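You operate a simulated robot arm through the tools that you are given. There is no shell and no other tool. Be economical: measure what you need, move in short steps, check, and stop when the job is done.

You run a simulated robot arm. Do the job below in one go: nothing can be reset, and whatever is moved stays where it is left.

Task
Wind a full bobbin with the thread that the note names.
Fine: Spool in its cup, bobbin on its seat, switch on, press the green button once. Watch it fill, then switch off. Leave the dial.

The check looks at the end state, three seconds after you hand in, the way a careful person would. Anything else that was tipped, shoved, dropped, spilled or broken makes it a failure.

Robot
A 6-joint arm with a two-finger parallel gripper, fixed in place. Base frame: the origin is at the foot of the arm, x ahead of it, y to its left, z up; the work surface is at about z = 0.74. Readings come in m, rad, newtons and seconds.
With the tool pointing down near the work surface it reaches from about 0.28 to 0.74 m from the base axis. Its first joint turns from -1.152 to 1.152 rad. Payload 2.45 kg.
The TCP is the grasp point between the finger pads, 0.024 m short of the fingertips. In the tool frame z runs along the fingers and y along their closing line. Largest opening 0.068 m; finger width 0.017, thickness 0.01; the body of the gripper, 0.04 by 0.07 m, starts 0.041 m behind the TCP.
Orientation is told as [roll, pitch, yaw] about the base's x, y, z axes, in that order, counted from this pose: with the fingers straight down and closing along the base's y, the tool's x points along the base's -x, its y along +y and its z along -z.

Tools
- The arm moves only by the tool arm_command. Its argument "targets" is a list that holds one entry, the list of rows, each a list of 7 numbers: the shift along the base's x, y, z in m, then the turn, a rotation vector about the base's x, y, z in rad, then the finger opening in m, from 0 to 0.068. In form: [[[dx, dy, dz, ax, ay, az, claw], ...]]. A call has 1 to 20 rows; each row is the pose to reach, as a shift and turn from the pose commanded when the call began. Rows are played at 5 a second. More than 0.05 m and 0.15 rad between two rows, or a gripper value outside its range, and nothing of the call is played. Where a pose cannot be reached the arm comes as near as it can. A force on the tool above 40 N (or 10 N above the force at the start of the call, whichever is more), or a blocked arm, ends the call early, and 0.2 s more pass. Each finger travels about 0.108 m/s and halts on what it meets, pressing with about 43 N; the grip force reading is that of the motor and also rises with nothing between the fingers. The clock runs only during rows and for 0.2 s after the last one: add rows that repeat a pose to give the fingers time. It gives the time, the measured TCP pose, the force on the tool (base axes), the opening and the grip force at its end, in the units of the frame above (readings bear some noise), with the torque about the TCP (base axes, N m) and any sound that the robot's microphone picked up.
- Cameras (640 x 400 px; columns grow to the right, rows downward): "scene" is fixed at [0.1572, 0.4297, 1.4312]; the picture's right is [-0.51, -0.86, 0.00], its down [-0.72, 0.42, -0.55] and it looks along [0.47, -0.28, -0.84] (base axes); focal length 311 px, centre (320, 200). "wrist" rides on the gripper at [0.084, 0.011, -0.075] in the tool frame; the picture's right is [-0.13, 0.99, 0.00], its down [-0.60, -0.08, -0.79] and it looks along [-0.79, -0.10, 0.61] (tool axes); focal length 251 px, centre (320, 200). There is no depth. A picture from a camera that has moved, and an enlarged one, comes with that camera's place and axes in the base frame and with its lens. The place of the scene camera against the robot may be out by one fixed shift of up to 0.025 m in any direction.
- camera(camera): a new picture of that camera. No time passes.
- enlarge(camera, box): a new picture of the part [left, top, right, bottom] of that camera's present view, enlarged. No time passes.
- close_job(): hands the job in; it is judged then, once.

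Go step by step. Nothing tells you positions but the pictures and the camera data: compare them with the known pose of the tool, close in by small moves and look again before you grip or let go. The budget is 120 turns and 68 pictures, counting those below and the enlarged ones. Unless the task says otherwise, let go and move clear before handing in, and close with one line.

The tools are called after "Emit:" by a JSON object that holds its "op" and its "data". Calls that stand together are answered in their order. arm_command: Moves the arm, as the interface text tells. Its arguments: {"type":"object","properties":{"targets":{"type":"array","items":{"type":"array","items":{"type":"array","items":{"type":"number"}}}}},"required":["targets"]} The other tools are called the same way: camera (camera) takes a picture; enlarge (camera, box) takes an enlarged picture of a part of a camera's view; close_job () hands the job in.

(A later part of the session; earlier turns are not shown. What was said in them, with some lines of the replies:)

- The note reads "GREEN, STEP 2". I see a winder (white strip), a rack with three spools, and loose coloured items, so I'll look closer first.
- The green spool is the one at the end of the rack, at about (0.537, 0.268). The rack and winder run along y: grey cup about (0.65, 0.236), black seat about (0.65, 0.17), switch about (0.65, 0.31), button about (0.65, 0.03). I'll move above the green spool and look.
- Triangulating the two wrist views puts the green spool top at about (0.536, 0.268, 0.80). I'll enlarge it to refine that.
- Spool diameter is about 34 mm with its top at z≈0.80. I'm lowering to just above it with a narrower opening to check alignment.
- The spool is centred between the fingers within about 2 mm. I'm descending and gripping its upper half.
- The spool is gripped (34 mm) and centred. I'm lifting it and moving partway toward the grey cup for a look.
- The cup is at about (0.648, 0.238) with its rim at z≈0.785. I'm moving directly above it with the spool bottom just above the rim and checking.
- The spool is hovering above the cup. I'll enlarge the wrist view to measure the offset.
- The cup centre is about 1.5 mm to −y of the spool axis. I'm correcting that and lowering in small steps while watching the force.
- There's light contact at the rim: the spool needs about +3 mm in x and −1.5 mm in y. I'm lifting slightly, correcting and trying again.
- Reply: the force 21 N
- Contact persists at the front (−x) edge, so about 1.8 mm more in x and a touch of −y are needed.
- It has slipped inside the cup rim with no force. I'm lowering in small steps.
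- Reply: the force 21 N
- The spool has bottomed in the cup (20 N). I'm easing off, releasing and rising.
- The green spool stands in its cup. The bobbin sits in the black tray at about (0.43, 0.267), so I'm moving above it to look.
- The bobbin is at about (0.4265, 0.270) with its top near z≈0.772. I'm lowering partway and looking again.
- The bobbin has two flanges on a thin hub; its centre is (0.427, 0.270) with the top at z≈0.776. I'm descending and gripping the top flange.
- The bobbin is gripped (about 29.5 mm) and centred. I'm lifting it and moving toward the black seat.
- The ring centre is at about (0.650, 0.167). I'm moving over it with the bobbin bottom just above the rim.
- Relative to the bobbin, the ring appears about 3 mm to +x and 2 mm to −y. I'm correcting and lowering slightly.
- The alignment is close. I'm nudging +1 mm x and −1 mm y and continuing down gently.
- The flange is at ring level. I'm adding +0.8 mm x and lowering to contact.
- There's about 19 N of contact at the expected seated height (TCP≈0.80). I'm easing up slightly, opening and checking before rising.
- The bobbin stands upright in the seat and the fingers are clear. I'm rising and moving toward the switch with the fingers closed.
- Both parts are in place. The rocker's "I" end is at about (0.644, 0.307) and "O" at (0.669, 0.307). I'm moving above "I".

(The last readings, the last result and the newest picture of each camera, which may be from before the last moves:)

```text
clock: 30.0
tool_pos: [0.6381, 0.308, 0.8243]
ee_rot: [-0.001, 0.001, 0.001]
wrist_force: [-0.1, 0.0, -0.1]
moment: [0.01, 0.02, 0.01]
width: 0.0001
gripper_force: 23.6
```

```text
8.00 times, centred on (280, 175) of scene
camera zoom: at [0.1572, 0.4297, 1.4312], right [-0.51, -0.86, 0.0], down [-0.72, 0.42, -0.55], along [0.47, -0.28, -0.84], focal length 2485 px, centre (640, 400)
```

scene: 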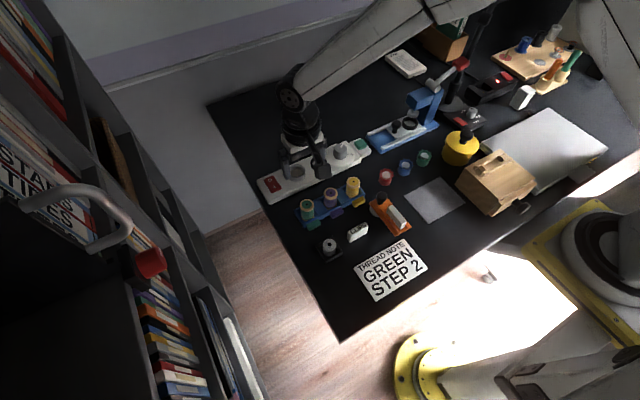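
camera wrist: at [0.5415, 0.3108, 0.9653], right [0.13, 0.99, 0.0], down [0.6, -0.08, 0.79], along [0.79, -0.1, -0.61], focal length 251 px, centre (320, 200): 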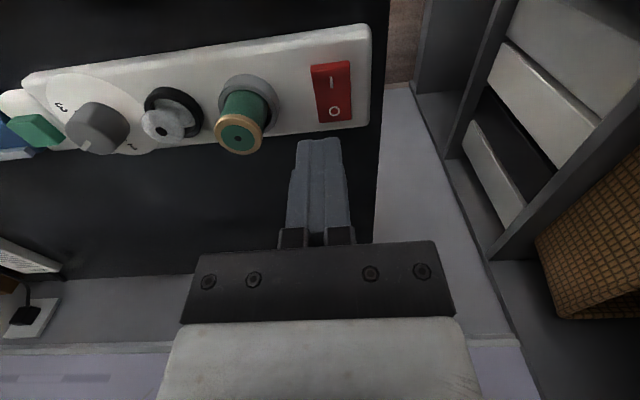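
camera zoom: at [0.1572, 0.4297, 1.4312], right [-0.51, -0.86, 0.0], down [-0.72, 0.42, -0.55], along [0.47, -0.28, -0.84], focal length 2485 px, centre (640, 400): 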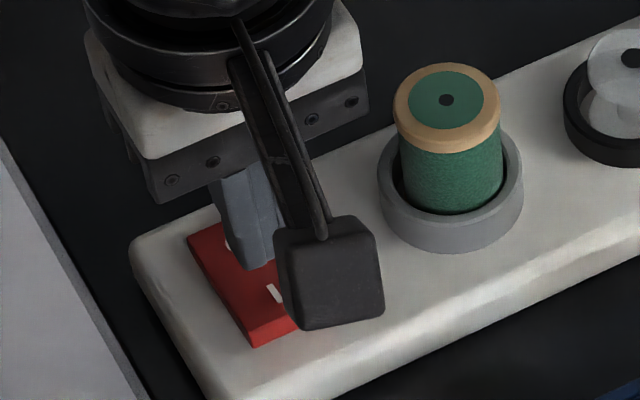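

The tip is right over the "I" side of the rocker. I'm pressing down in small steps.

Emit:
{"op": "arm_command", "data": {"targets": [[[0.002, 0, -0.006, 0, 0, 0, 0.0], [0.002, 0, -0.012, 0, 0, 0, 0.0], [0.002, 0, -0.016, 0, 0, 0, 0.0], [0.002, 0, -0.019, 0, 0, 0, 0.0], [0.002, 0, -0.022, 0, 0, 0, 0.0], [0.002, 0, -0.025, 0, 0, 0, 0.0]]]}}

```text
clock: 31.4
tool_pos: [0.6434, 0.3067, 0.7987]
ee_rot: [0.0, -0.001, 0.0]
wrist_force: [-0.4, -0.3, -0.3]
moment: [-0.02, 0.03, 0.0]
width: 0.0
gripper_force: 23.5
```

Emit:
{"op": "arm_command", "data": {"targets": [[[0, 0, -0.002, 0, 0, 0, 0.0], [0, 0, -0.004, 0, 0, 0, 0.0], [0, 0, -0.006, 0, 0, 0, 0.0], [0, 0, -0.008, 0, 0, 0, 0.0], [0, 0, -0.01, 0, 0, 0, 0.0]]]}}

Emit:
{"op": "enlarge", "data": {"camera": "wrist", "box": [240, 50, 400, 150]}}

```text
clock: 32.6
tool_pos: [0.6455, 0.3099, 0.7953]
ee_rot: [0.004, -0.004, 0.0]
wrist_force: [-2.1, -0.3, 4.2]
moment: [-0.07, 0.0, -0.01]
width: 0.0
gripper_force: 23.4
heard: click
stopped in row 5: the force on the tool passed its limit at 44 N (the readings are from after the stop); the commanded pose is now the measured one
```

```text
4.00 times, centred on (320, 100) of wrist
camera zoom: at [0.5616, 0.3193, 0.8696], right [0.13, 0.99, 0.0], down [0.6, -0.08, 0.8], along [0.79, -0.1, -0.61], focal length 1006 px, centre (320, 600)
```

zoom: 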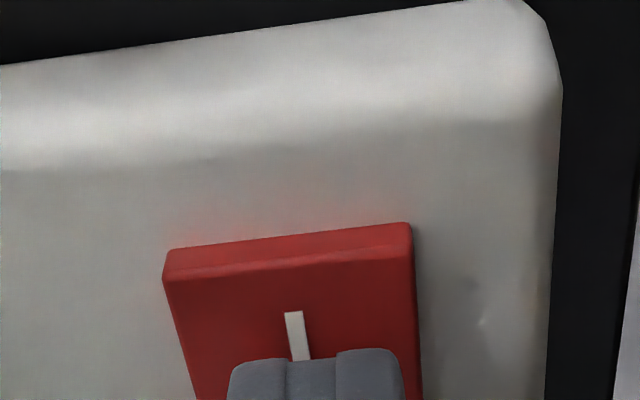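

A click was heard, so the switch is on. I'm rising and travelling to the green button.

Emit:
{"op": "arm_command", "data": {"targets": [[[0, 0, 0.03, 0, 0, 0, 0.0], [0, 0, 0.07, 0, 0, 0, 0.0], [-0.005, 0, 0.1, 0, 0, 0, 0.0], [-0.01, -0.045, 0.1, 0, 0, 0, 0.0], [-0.015, -0.09, 0.1, 0, 0, 0, 0.0], [-0.02, -0.135, 0.1, 0, 0, 0, 0.0], [-0.02, -0.18, 0.1, 0, 0, 0, 0.0], [-0.02, -0.225, 0.1, 0, 0, 0, 0.0], [-0.02, -0.272, 0.1, 0, 0, 0, 0.0], [-0.02, -0.272, 0.1, 0, 0, 0, 0.0]]]}}

Emit:
{"op": "camera", "data": {"camera": "wrist"}}

Emit:
{"op": "enlarge", "data": {"camera": "scene", "box": [250, 120, 370, 200]}}

```text
clock: 34.8
tool_pos: [0.6244, 0.0366, 0.8941]
ee_rot: [0.003, -0.004, 0.0]
wrist_force: [-0.3, -0.3, -0.6]
moment: [0.04, 0.03, 0.02]
width: 0.0002
gripper_force: 23.7
```

```text
23 pictures are left
camera wrist: at [0.5409, 0.0469, 0.9685], right [0.13, 0.99, 0.0], down [0.6, -0.08, 0.79], along [0.79, -0.1, -0.61], focal length 251 px, centre (320, 200)
```

wrist: 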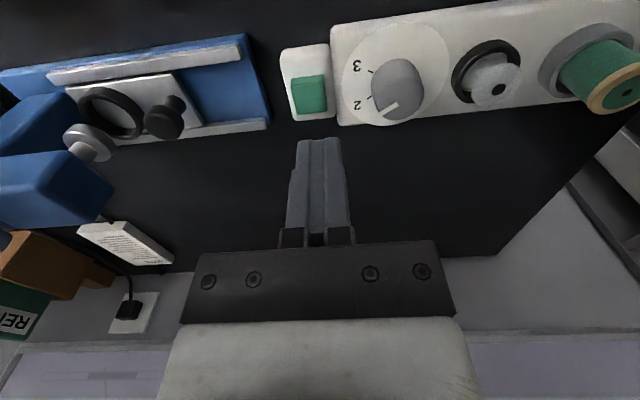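

```text
5.00 times, centred on (310, 160) of scene
camera zoom: at [0.1573, 0.4297, 1.4312], right [-0.51, -0.86, 0.0], down [-0.72, 0.42, -0.55], along [0.47, -0.28, -0.84], focal length 1553 px, centre (370, 400)
```

zoom: 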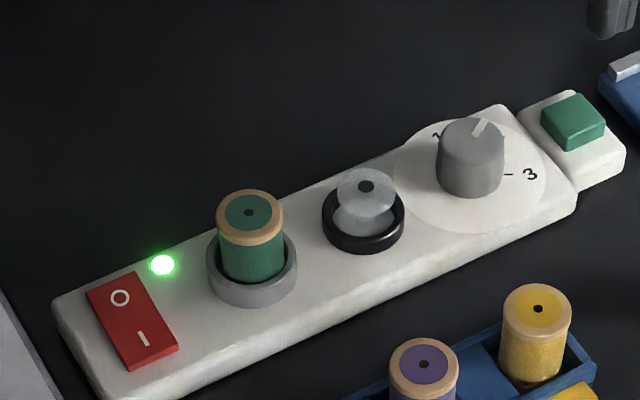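

The green light is on and the dial points at 2. The button is at about (0.655, 0.024), so I'm moving above it and looking.

Emit:
{"op": "arm_command", "data": {"targets": [[[0.028, -0.0135, -0.02, 0, 0, 0, 0.0], [0.028, -0.0135, -0.05, 0, 0, 0, 0.0], [0.028, -0.0135, -0.068, 0, 0, 0, 0.0], [0.028, -0.0135, -0.068, 0, 0, 0, 0.0]]]}}

Emit:
{"op": "enlarge", "data": {"camera": "wrist", "box": [240, 50, 400, 150]}}

Emit:
{"op": "enlarge", "data": {"camera": "scene", "box": [320, 115, 400, 165]}}

```text
clock: 35.8
tool_pos: [0.6523, 0.0228, 0.8259]
ee_rot: [0.001, -0.003, -0.001]
wrist_force: [0.6, 0.0, 0.3]
moment: [-0.01, 0.0, 0.04]
width: 0.0001
gripper_force: 23.4
```

```text
4.00 times, centred on (320, 100) of wrist
camera zoom: at [0.5685, 0.0339, 0.9009], right [0.13, 0.99, 0.0], down [0.6, -0.08, 0.79], along [0.79, -0.1, -0.61], focal length 1006 px, centre (320, 600)
```

zoom: 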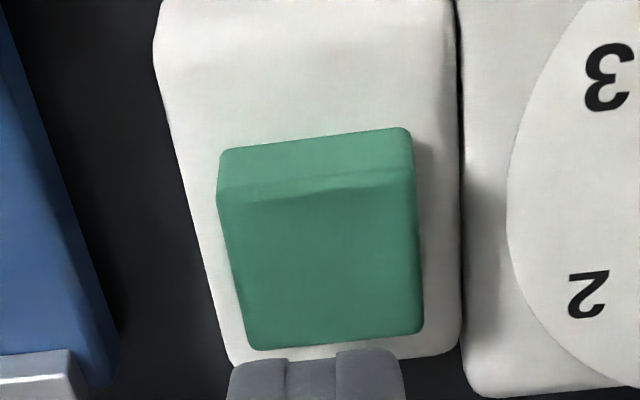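

```text
8.00 times, centred on (360, 140) of scene
camera zoom: at [0.1572, 0.4297, 1.4312], right [-0.51, -0.86, 0.0], down [-0.72, 0.42, -0.55], along [0.47, -0.28, -0.84], focal length 2485 px, centre (0, 680)
```

zoom: 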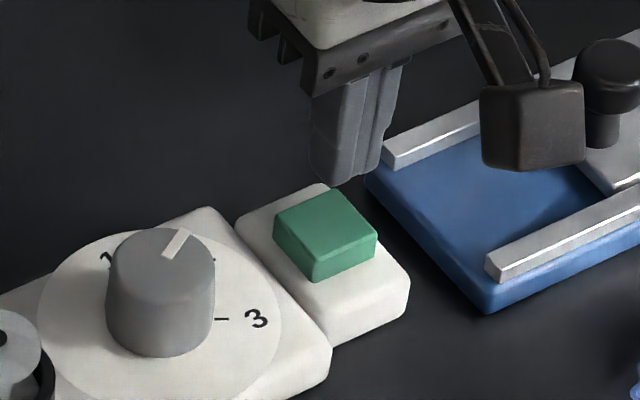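

The tip is over the button. I'm nudging +4 mm x and pressing once, in small steps.

Emit:
{"op": "arm_command", "data": {"targets": [[[0.004, 0.001, -0.01, 0, 0, 0, 0.0], [0.004, 0.001, -0.018, 0, 0, 0, 0.0], [0.004, 0.001, -0.022, 0, 0, 0, 0.0], [0.004, 0.001, -0.025, 0, 0, 0, 0.0], [0.004, 0.001, -0.028, 0, 0, 0, 0.0]]]}}

```text
clock: 37.0
tool_pos: [0.658, 0.0236, 0.7992]
ee_rot: [0.002, -0.005, 0.0]
wrist_force: [-0.1, -0.8, -1.3]
moment: [-0.02, 0.03, 0.0]
width: 0.0001
gripper_force: 23.3
```

Emit:
{"op": "arm_command", "data": {"targets": [[[0, 0, -0.002, 0, 0, 0, 0.0], [0, 0, -0.004, 0, 0, 0, 0.0], [0, 0, -0.006, 0, 0, 0, 0.0], [0, 0, -0.008, 0, 0, 0, 0.0]]]}}

```text
clock: 38.0
tool_pos: [0.6568, 0.0236, 0.7908]
ee_rot: [0.003, -0.005, 0.0]
wrist_force: [-3.2, 3.2, 12.2]
moment: [0.09, 0.11, -0.03]
width: 0.0
gripper_force: 23.5
heard: click
```

A click was heard, so the button has been pressed once. I'm lifting straight off and checking the bobbin.

Emit:
{"op": "arm_command", "data": {"targets": [[[0, 0, 0.02, 0, 0, 0, 0.0], [0, 0, 0.06, 0, 0, 0, 0.0], [-0.005, 0, 0.105, 0, 0, 0, 0.0]]]}}

Emit:
{"op": "enlarge", "data": {"camera": "scene", "box": [250, 120, 370, 200]}}

```text
clock: 38.8
tool_pos: [0.6524, 0.024, 0.8944]
ee_rot: [0.001, -0.003, 0.0]
wrist_force: [0.3, -0.2, 0.5]
moment: [-0.01, -0.02, 0.0]
width: 0.0
gripper_force: 23.3
```

```text
5.00 times, centred on (310, 160) of scene
camera zoom: at [0.1572, 0.4297, 1.4312], right [-0.51, -0.86, 0.0], down [-0.72, 0.42, -0.55], along [0.47, -0.28, -0.84], focal length 1553 px, centre (370, 400)
```

zoom: 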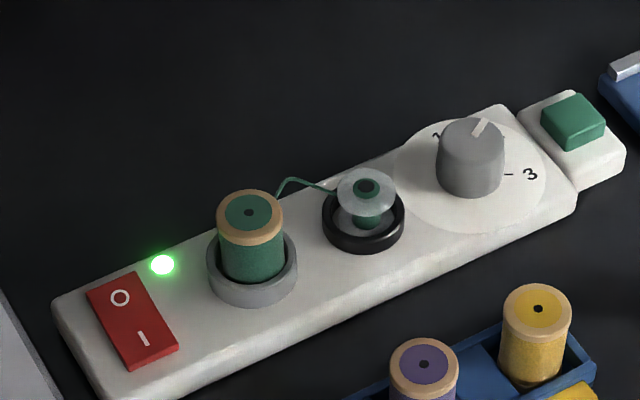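

It's winding. While it fills I'm moving high above everything to the switch's "O" side.

Emit:
{"op": "arm_command", "data": {"targets": [[[0, 0.045, 0.01, 0, 0, 0, 0.0], [0, 0.09, 0.01, 0, 0, 0, 0.0], [-0.01, 0.135, 0.01, 0, 0, 0, 0.0], [-0.02, 0.18, 0.01, 0, 0, 0, 0.0], [-0.02, 0.225, 0.01, 0, 0, 0, 0.0], [-0.02, 0.265, 0.005, 0, 0, 0, 0.0], [-0.015, 0.282, 0, 0, 0, 0, 0.0], [-0.015, 0.282, 0, 0, 0, 0, 0.0]]]}}

Emit:
{"op": "camera", "data": {"camera": "wrist"}}

Emit:
{"op": "enlarge", "data": {"camera": "scene", "box": [250, 120, 370, 200]}}

```text
clock: 40.6
tool_pos: [0.6343, 0.3072, 0.8949]
ee_rot: [0.001, -0.002, 0.0]
wrist_force: [1.2, 0.1, 0.3]
moment: [-0.04, 0.03, 0.0]
width: 0.0002
gripper_force: 23.2
```

```text
18 pictures are left
camera wrist: at [0.5506, 0.3169, 0.9695], right [0.13, 0.99, 0.0], down [0.6, -0.08, 0.79], along [0.79, -0.1, -0.61], focal length 251 px, centre (320, 200)
```

wrist: 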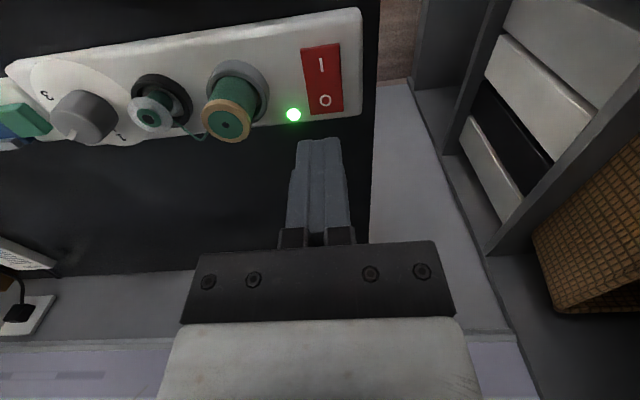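

```text
5.00 times, centred on (310, 160) of scene
camera zoom: at [0.1572, 0.4298, 1.4312], right [-0.51, -0.86, 0.0], down [-0.72, 0.42, -0.55], along [0.47, -0.28, -0.84], focal length 1553 px, centre (370, 400)
```

zoom: 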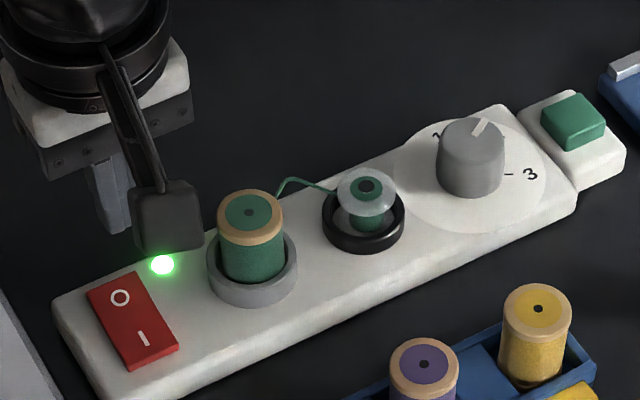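

It's filling slowly. I'm getting ready above the "O" end and waiting with the tip clear.

Emit:
{"op": "arm_command", "data": {"targets": [[[0.01, 0, -0.02, 0, 0, 0, 0.0], [0.02, 0, -0.045, 0, 0, 0, 0.0], [0.03, 0, -0.064, 0, 0, 0, 0.0], [0.03, 0, -0.064, 0, 0, 0, 0.0], [0.03, 0, -0.064, 0, 0, 0, 0.0], [0.03, 0, -0.064, 0, 0, 0, 0.0], [0.03, 0, -0.064, 0, 0, 0, 0.0], [0.03, 0, -0.064, 0, 0, 0, 0.0], [0.03, 0, -0.064, 0, 0, 0, 0.0], [0.03, 0, -0.064, 0, 0, 0, 0.0]]]}}

Emit:
{"op": "enlarge", "data": {"camera": "wrist", "box": [240, 50, 400, 150]}}

Emit:
{"op": "enlarge", "data": {"camera": "scene", "box": [250, 130, 350, 200]}}

```text
clock: 42.8
tool_pos: [0.6658, 0.3081, 0.8332]
ee_rot: [0.003, -0.005, 0.0]
wrist_force: [-0.1, -1.1, -0.4]
moment: [-0.01, 0.0, 0.01]
width: 0.0002
gripper_force: 23.2
```

```text
4.00 times, centred on (320, 100) of wrist
camera zoom: at [0.5818, 0.3176, 0.9062], right [0.13, 0.99, 0.0], down [0.6, -0.08, 0.79], along [0.79, -0.1, -0.61], focal length 1006 px, centre (320, 600)
```

zoom: 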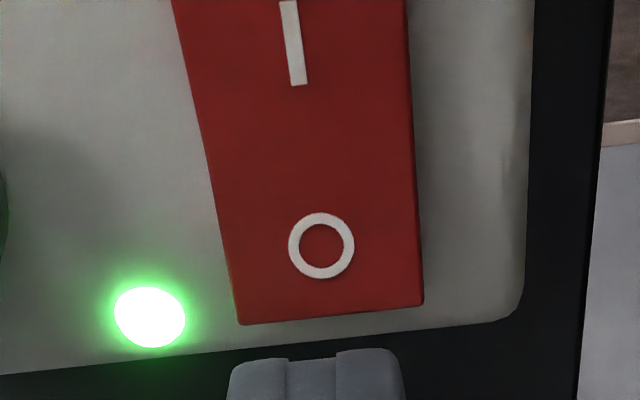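

```text
5.71 times, centred on (300, 165) of scene
camera zoom: at [0.1572, 0.4297, 1.4312], right [-0.51, -0.86, 0.0], down [-0.72, 0.42, -0.55], along [0.47, -0.28, -0.84], focal length 1775 px, centre (434, 400)
```

zoom: 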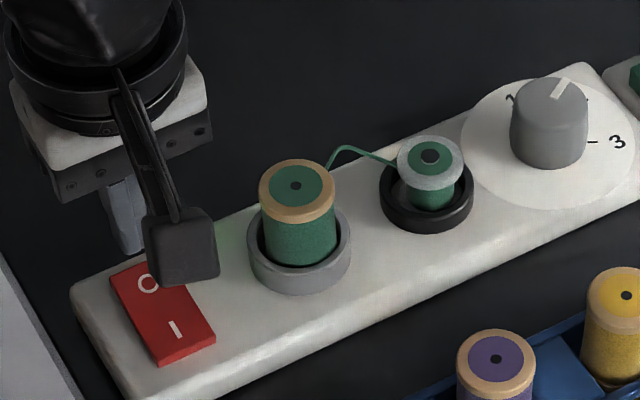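

The bobbin is partly full. I'm waiting longer.

Emit:
{"op": "arm_command", "data": {"targets": [[[0, 0, 0, 0, 0, 0, 0], [0, 0, 0, 0, 0, 0, 0], [0, 0, 0, 0, 0, 0, 0], [0, 0, 0, 0, 0, 0, 0], [0, 0, 0, 0, 0, 0, 0], [0, 0, 0, 0, 0, 0, 0], [0, 0, 0, 0, 0, 0, 0], [0, 0, 0, 0, 0, 0, 0], [0, 0, 0, 0, 0, 0, 0], [0, 0, 0, 0, 0, 0, 0], [0, 0, 0, 0, 0, 0, 0], [0, 0, 0, 0, 0, 0, 0]]]}}

Emit:
{"op": "enlarge", "data": {"camera": "scene", "box": [290, 135, 340, 170]}}

```text
clock: 45.4
tool_pos: [0.6644, 0.3067, 0.832]
ee_rot: [0.001, -0.004, 0.0]
wrist_force: [-0.4, 0.8, 0.6]
moment: [0.02, 0.0, 0.0]
width: 0.0
gripper_force: 23.8
```

```text
11.43 times, centred on (315, 152) of scene
camera zoom: at [0.1572, 0.4297, 1.4312], right [-0.51, -0.86, 0.0], down [-0.72, 0.42, -0.55], along [0.47, -0.28, -0.84], focal length 3550 px, centre (377, 743)
```

zoom: 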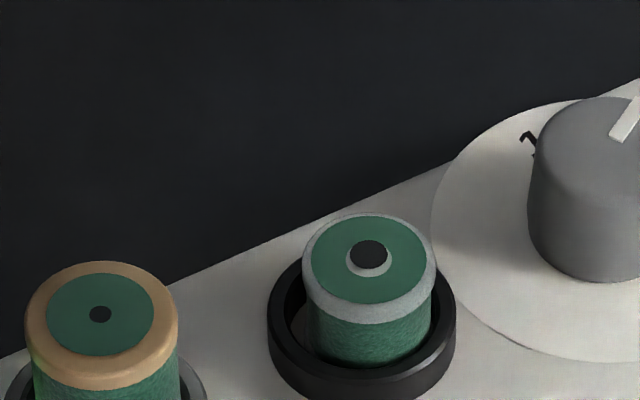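

The bobbin looks nearly full and the connecting thread is gone, so it may have stopped itself. I'll check after a short wait.

Emit:
{"op": "arm_command", "data": {"targets": [[[0, 0, 0, 0, 0, 0, 0], [0, 0, 0, 0, 0, 0, 0], [0, 0, 0, 0, 0, 0, 0], [0, 0, 0, 0, 0, 0, 0]]]}}

Emit:
{"op": "enlarge", "data": {"camera": "scene", "box": [290, 135, 340, 170]}}

```text
clock: 46.4
tool_pos: [0.6657, 0.3061, 0.8321]
ee_rot: [0.002, -0.003, 0.0]
wrist_force: [0.0, -0.3, -0.2]
moment: [0.04, 0.0, -0.03]
width: 0.0002
gripper_force: 23.5
```

```text
11.43 times, centred on (315, 152) of scene
camera zoom: at [0.1572, 0.4297, 1.4312], right [-0.51, -0.86, 0.0], down [-0.72, 0.42, -0.55], along [0.47, -0.28, -0.84], focal length 3550 px, centre (377, 743)
```

zoom: 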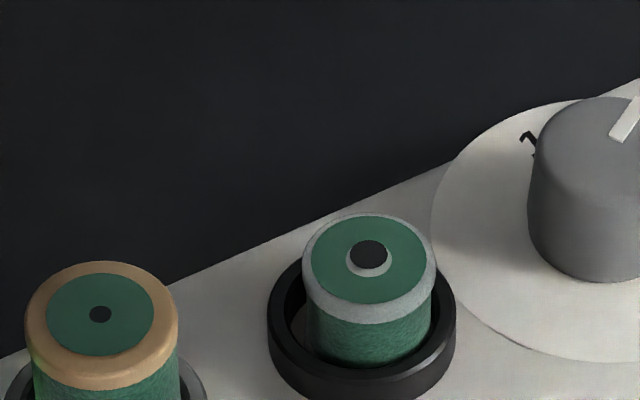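

The fill is unchanged, so winding is finished and full. Now I'm pressing "O" to switch off.

Emit:
{"op": "arm_command", "data": {"targets": [[[0.002, 0, -0.012, 0, 0, 0, 0], [0.002, 0, -0.024, 0, 0, 0, 0], [0.002, 0, -0.03, 0, 0, 0, 0], [0.002, 0, -0.033, 0, 0, 0, 0], [0.002, 0, -0.035, 0, 0, 0, 0], [0.002, 0, -0.037, 0, 0, 0, 0], [0.002, 0, -0.039, 0, 0, 0, 0], [0.002, 0, -0.041, 0, 0, 0, 0], [0.002, 0, -0.043, 0, 0, 0, 0]]]}}

```text
clock: 48.4
tool_pos: [0.6686, 0.305, 0.7951]
ee_rot: [0.006, -0.012, 0.001]
wrist_force: [-6.8, -6.1, 36.9]
moment: [-0.18, 0.5, -0.03]
width: 0.0002
gripper_force: 24.2
out of reach, approached as far as the arm can: row 9
heard: click
```

The off click was heard. I'm lifting clear and checking the final state.

Emit:
{"op": "arm_command", "data": {"targets": [[[0, 0, 0.02, 0, 0, 0, 0], [-0.01, 0, 0.06, 0, 0, 0, 0], [-0.04, 0, 0.1, 0, 0, 0, 0], [-0.08, 0, 0.12, 0, 0, 0, 0], [-0.12, -0.02, 0.13, 0, 0, 0, 0], [-0.16, -0.04, 0.15, 0, 0, 0, 0], [-0.2, -0.06, 0.17, 0, 0, 0, 0]]]}}

Emit:
{"op": "camera", "data": {"camera": "scene"}}

Emit:
{"op": "camera", "data": {"camera": "wrist"}}

Emit:
{"op": "enlarge", "data": {"camera": "scene", "box": [250, 120, 370, 200]}}

```text
clock: 50.0
tool_pos: [0.4629, 0.2444, 0.9616]
ee_rot: [0.003, -0.005, 0.001]
wrist_force: [0.5, -0.4, -0.3]
moment: [-0.01, -0.02, 0.0]
width: 0.0
gripper_force: 23.6
```

```text
12 pictures are left
```

scene: 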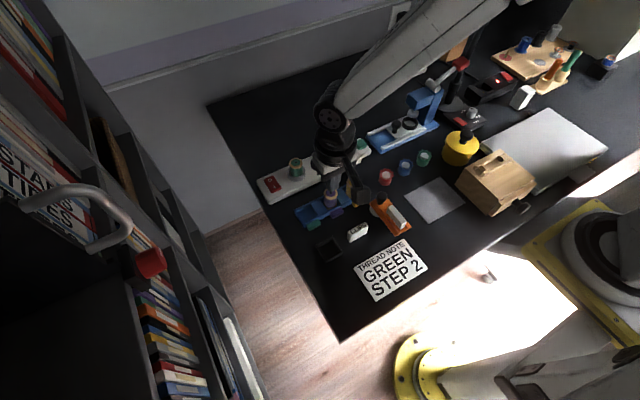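

```text
11 pictures are left
camera wrist: at [0.3793, 0.2554, 1.0348], right [0.13, 0.99, 0.0], down [0.6, -0.08, 0.79], along [0.79, -0.1, -0.61], focal length 251 px, centre (320, 200)
```

wrist: 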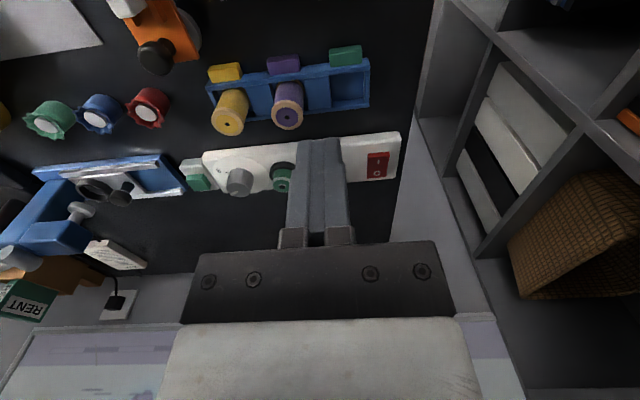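

```text
5.00 times, centred on (310, 160) of scene
camera zoom: at [0.1572, 0.4297, 1.4312], right [-0.51, -0.86, 0.0], down [-0.72, 0.42, -0.55], along [0.47, -0.28, -0.84], focal length 1553 px, centre (370, 400)
```

zoom: 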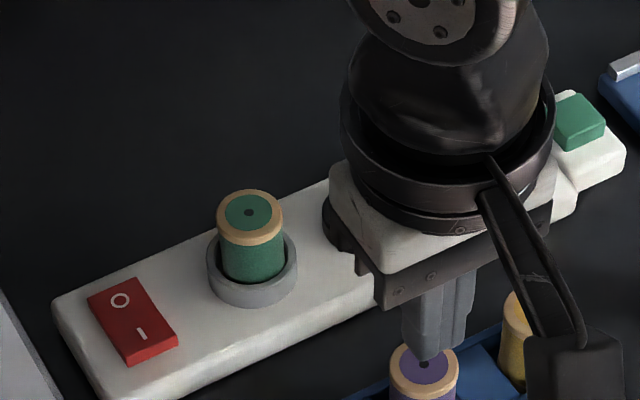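

The light is out, the switch is off, the bobbin is full in its seat and the spool is in its cup. Nothing else has been disturbed, so I'm handing in.

Emit:
{"op": "close_job", "data": {}}

```text
The job is handed in.
```

The bobbin is wound full with green thread. The green spool is in its cup, the bobbin is on its seat, the winder is switched off, and I didn't touch the dial.
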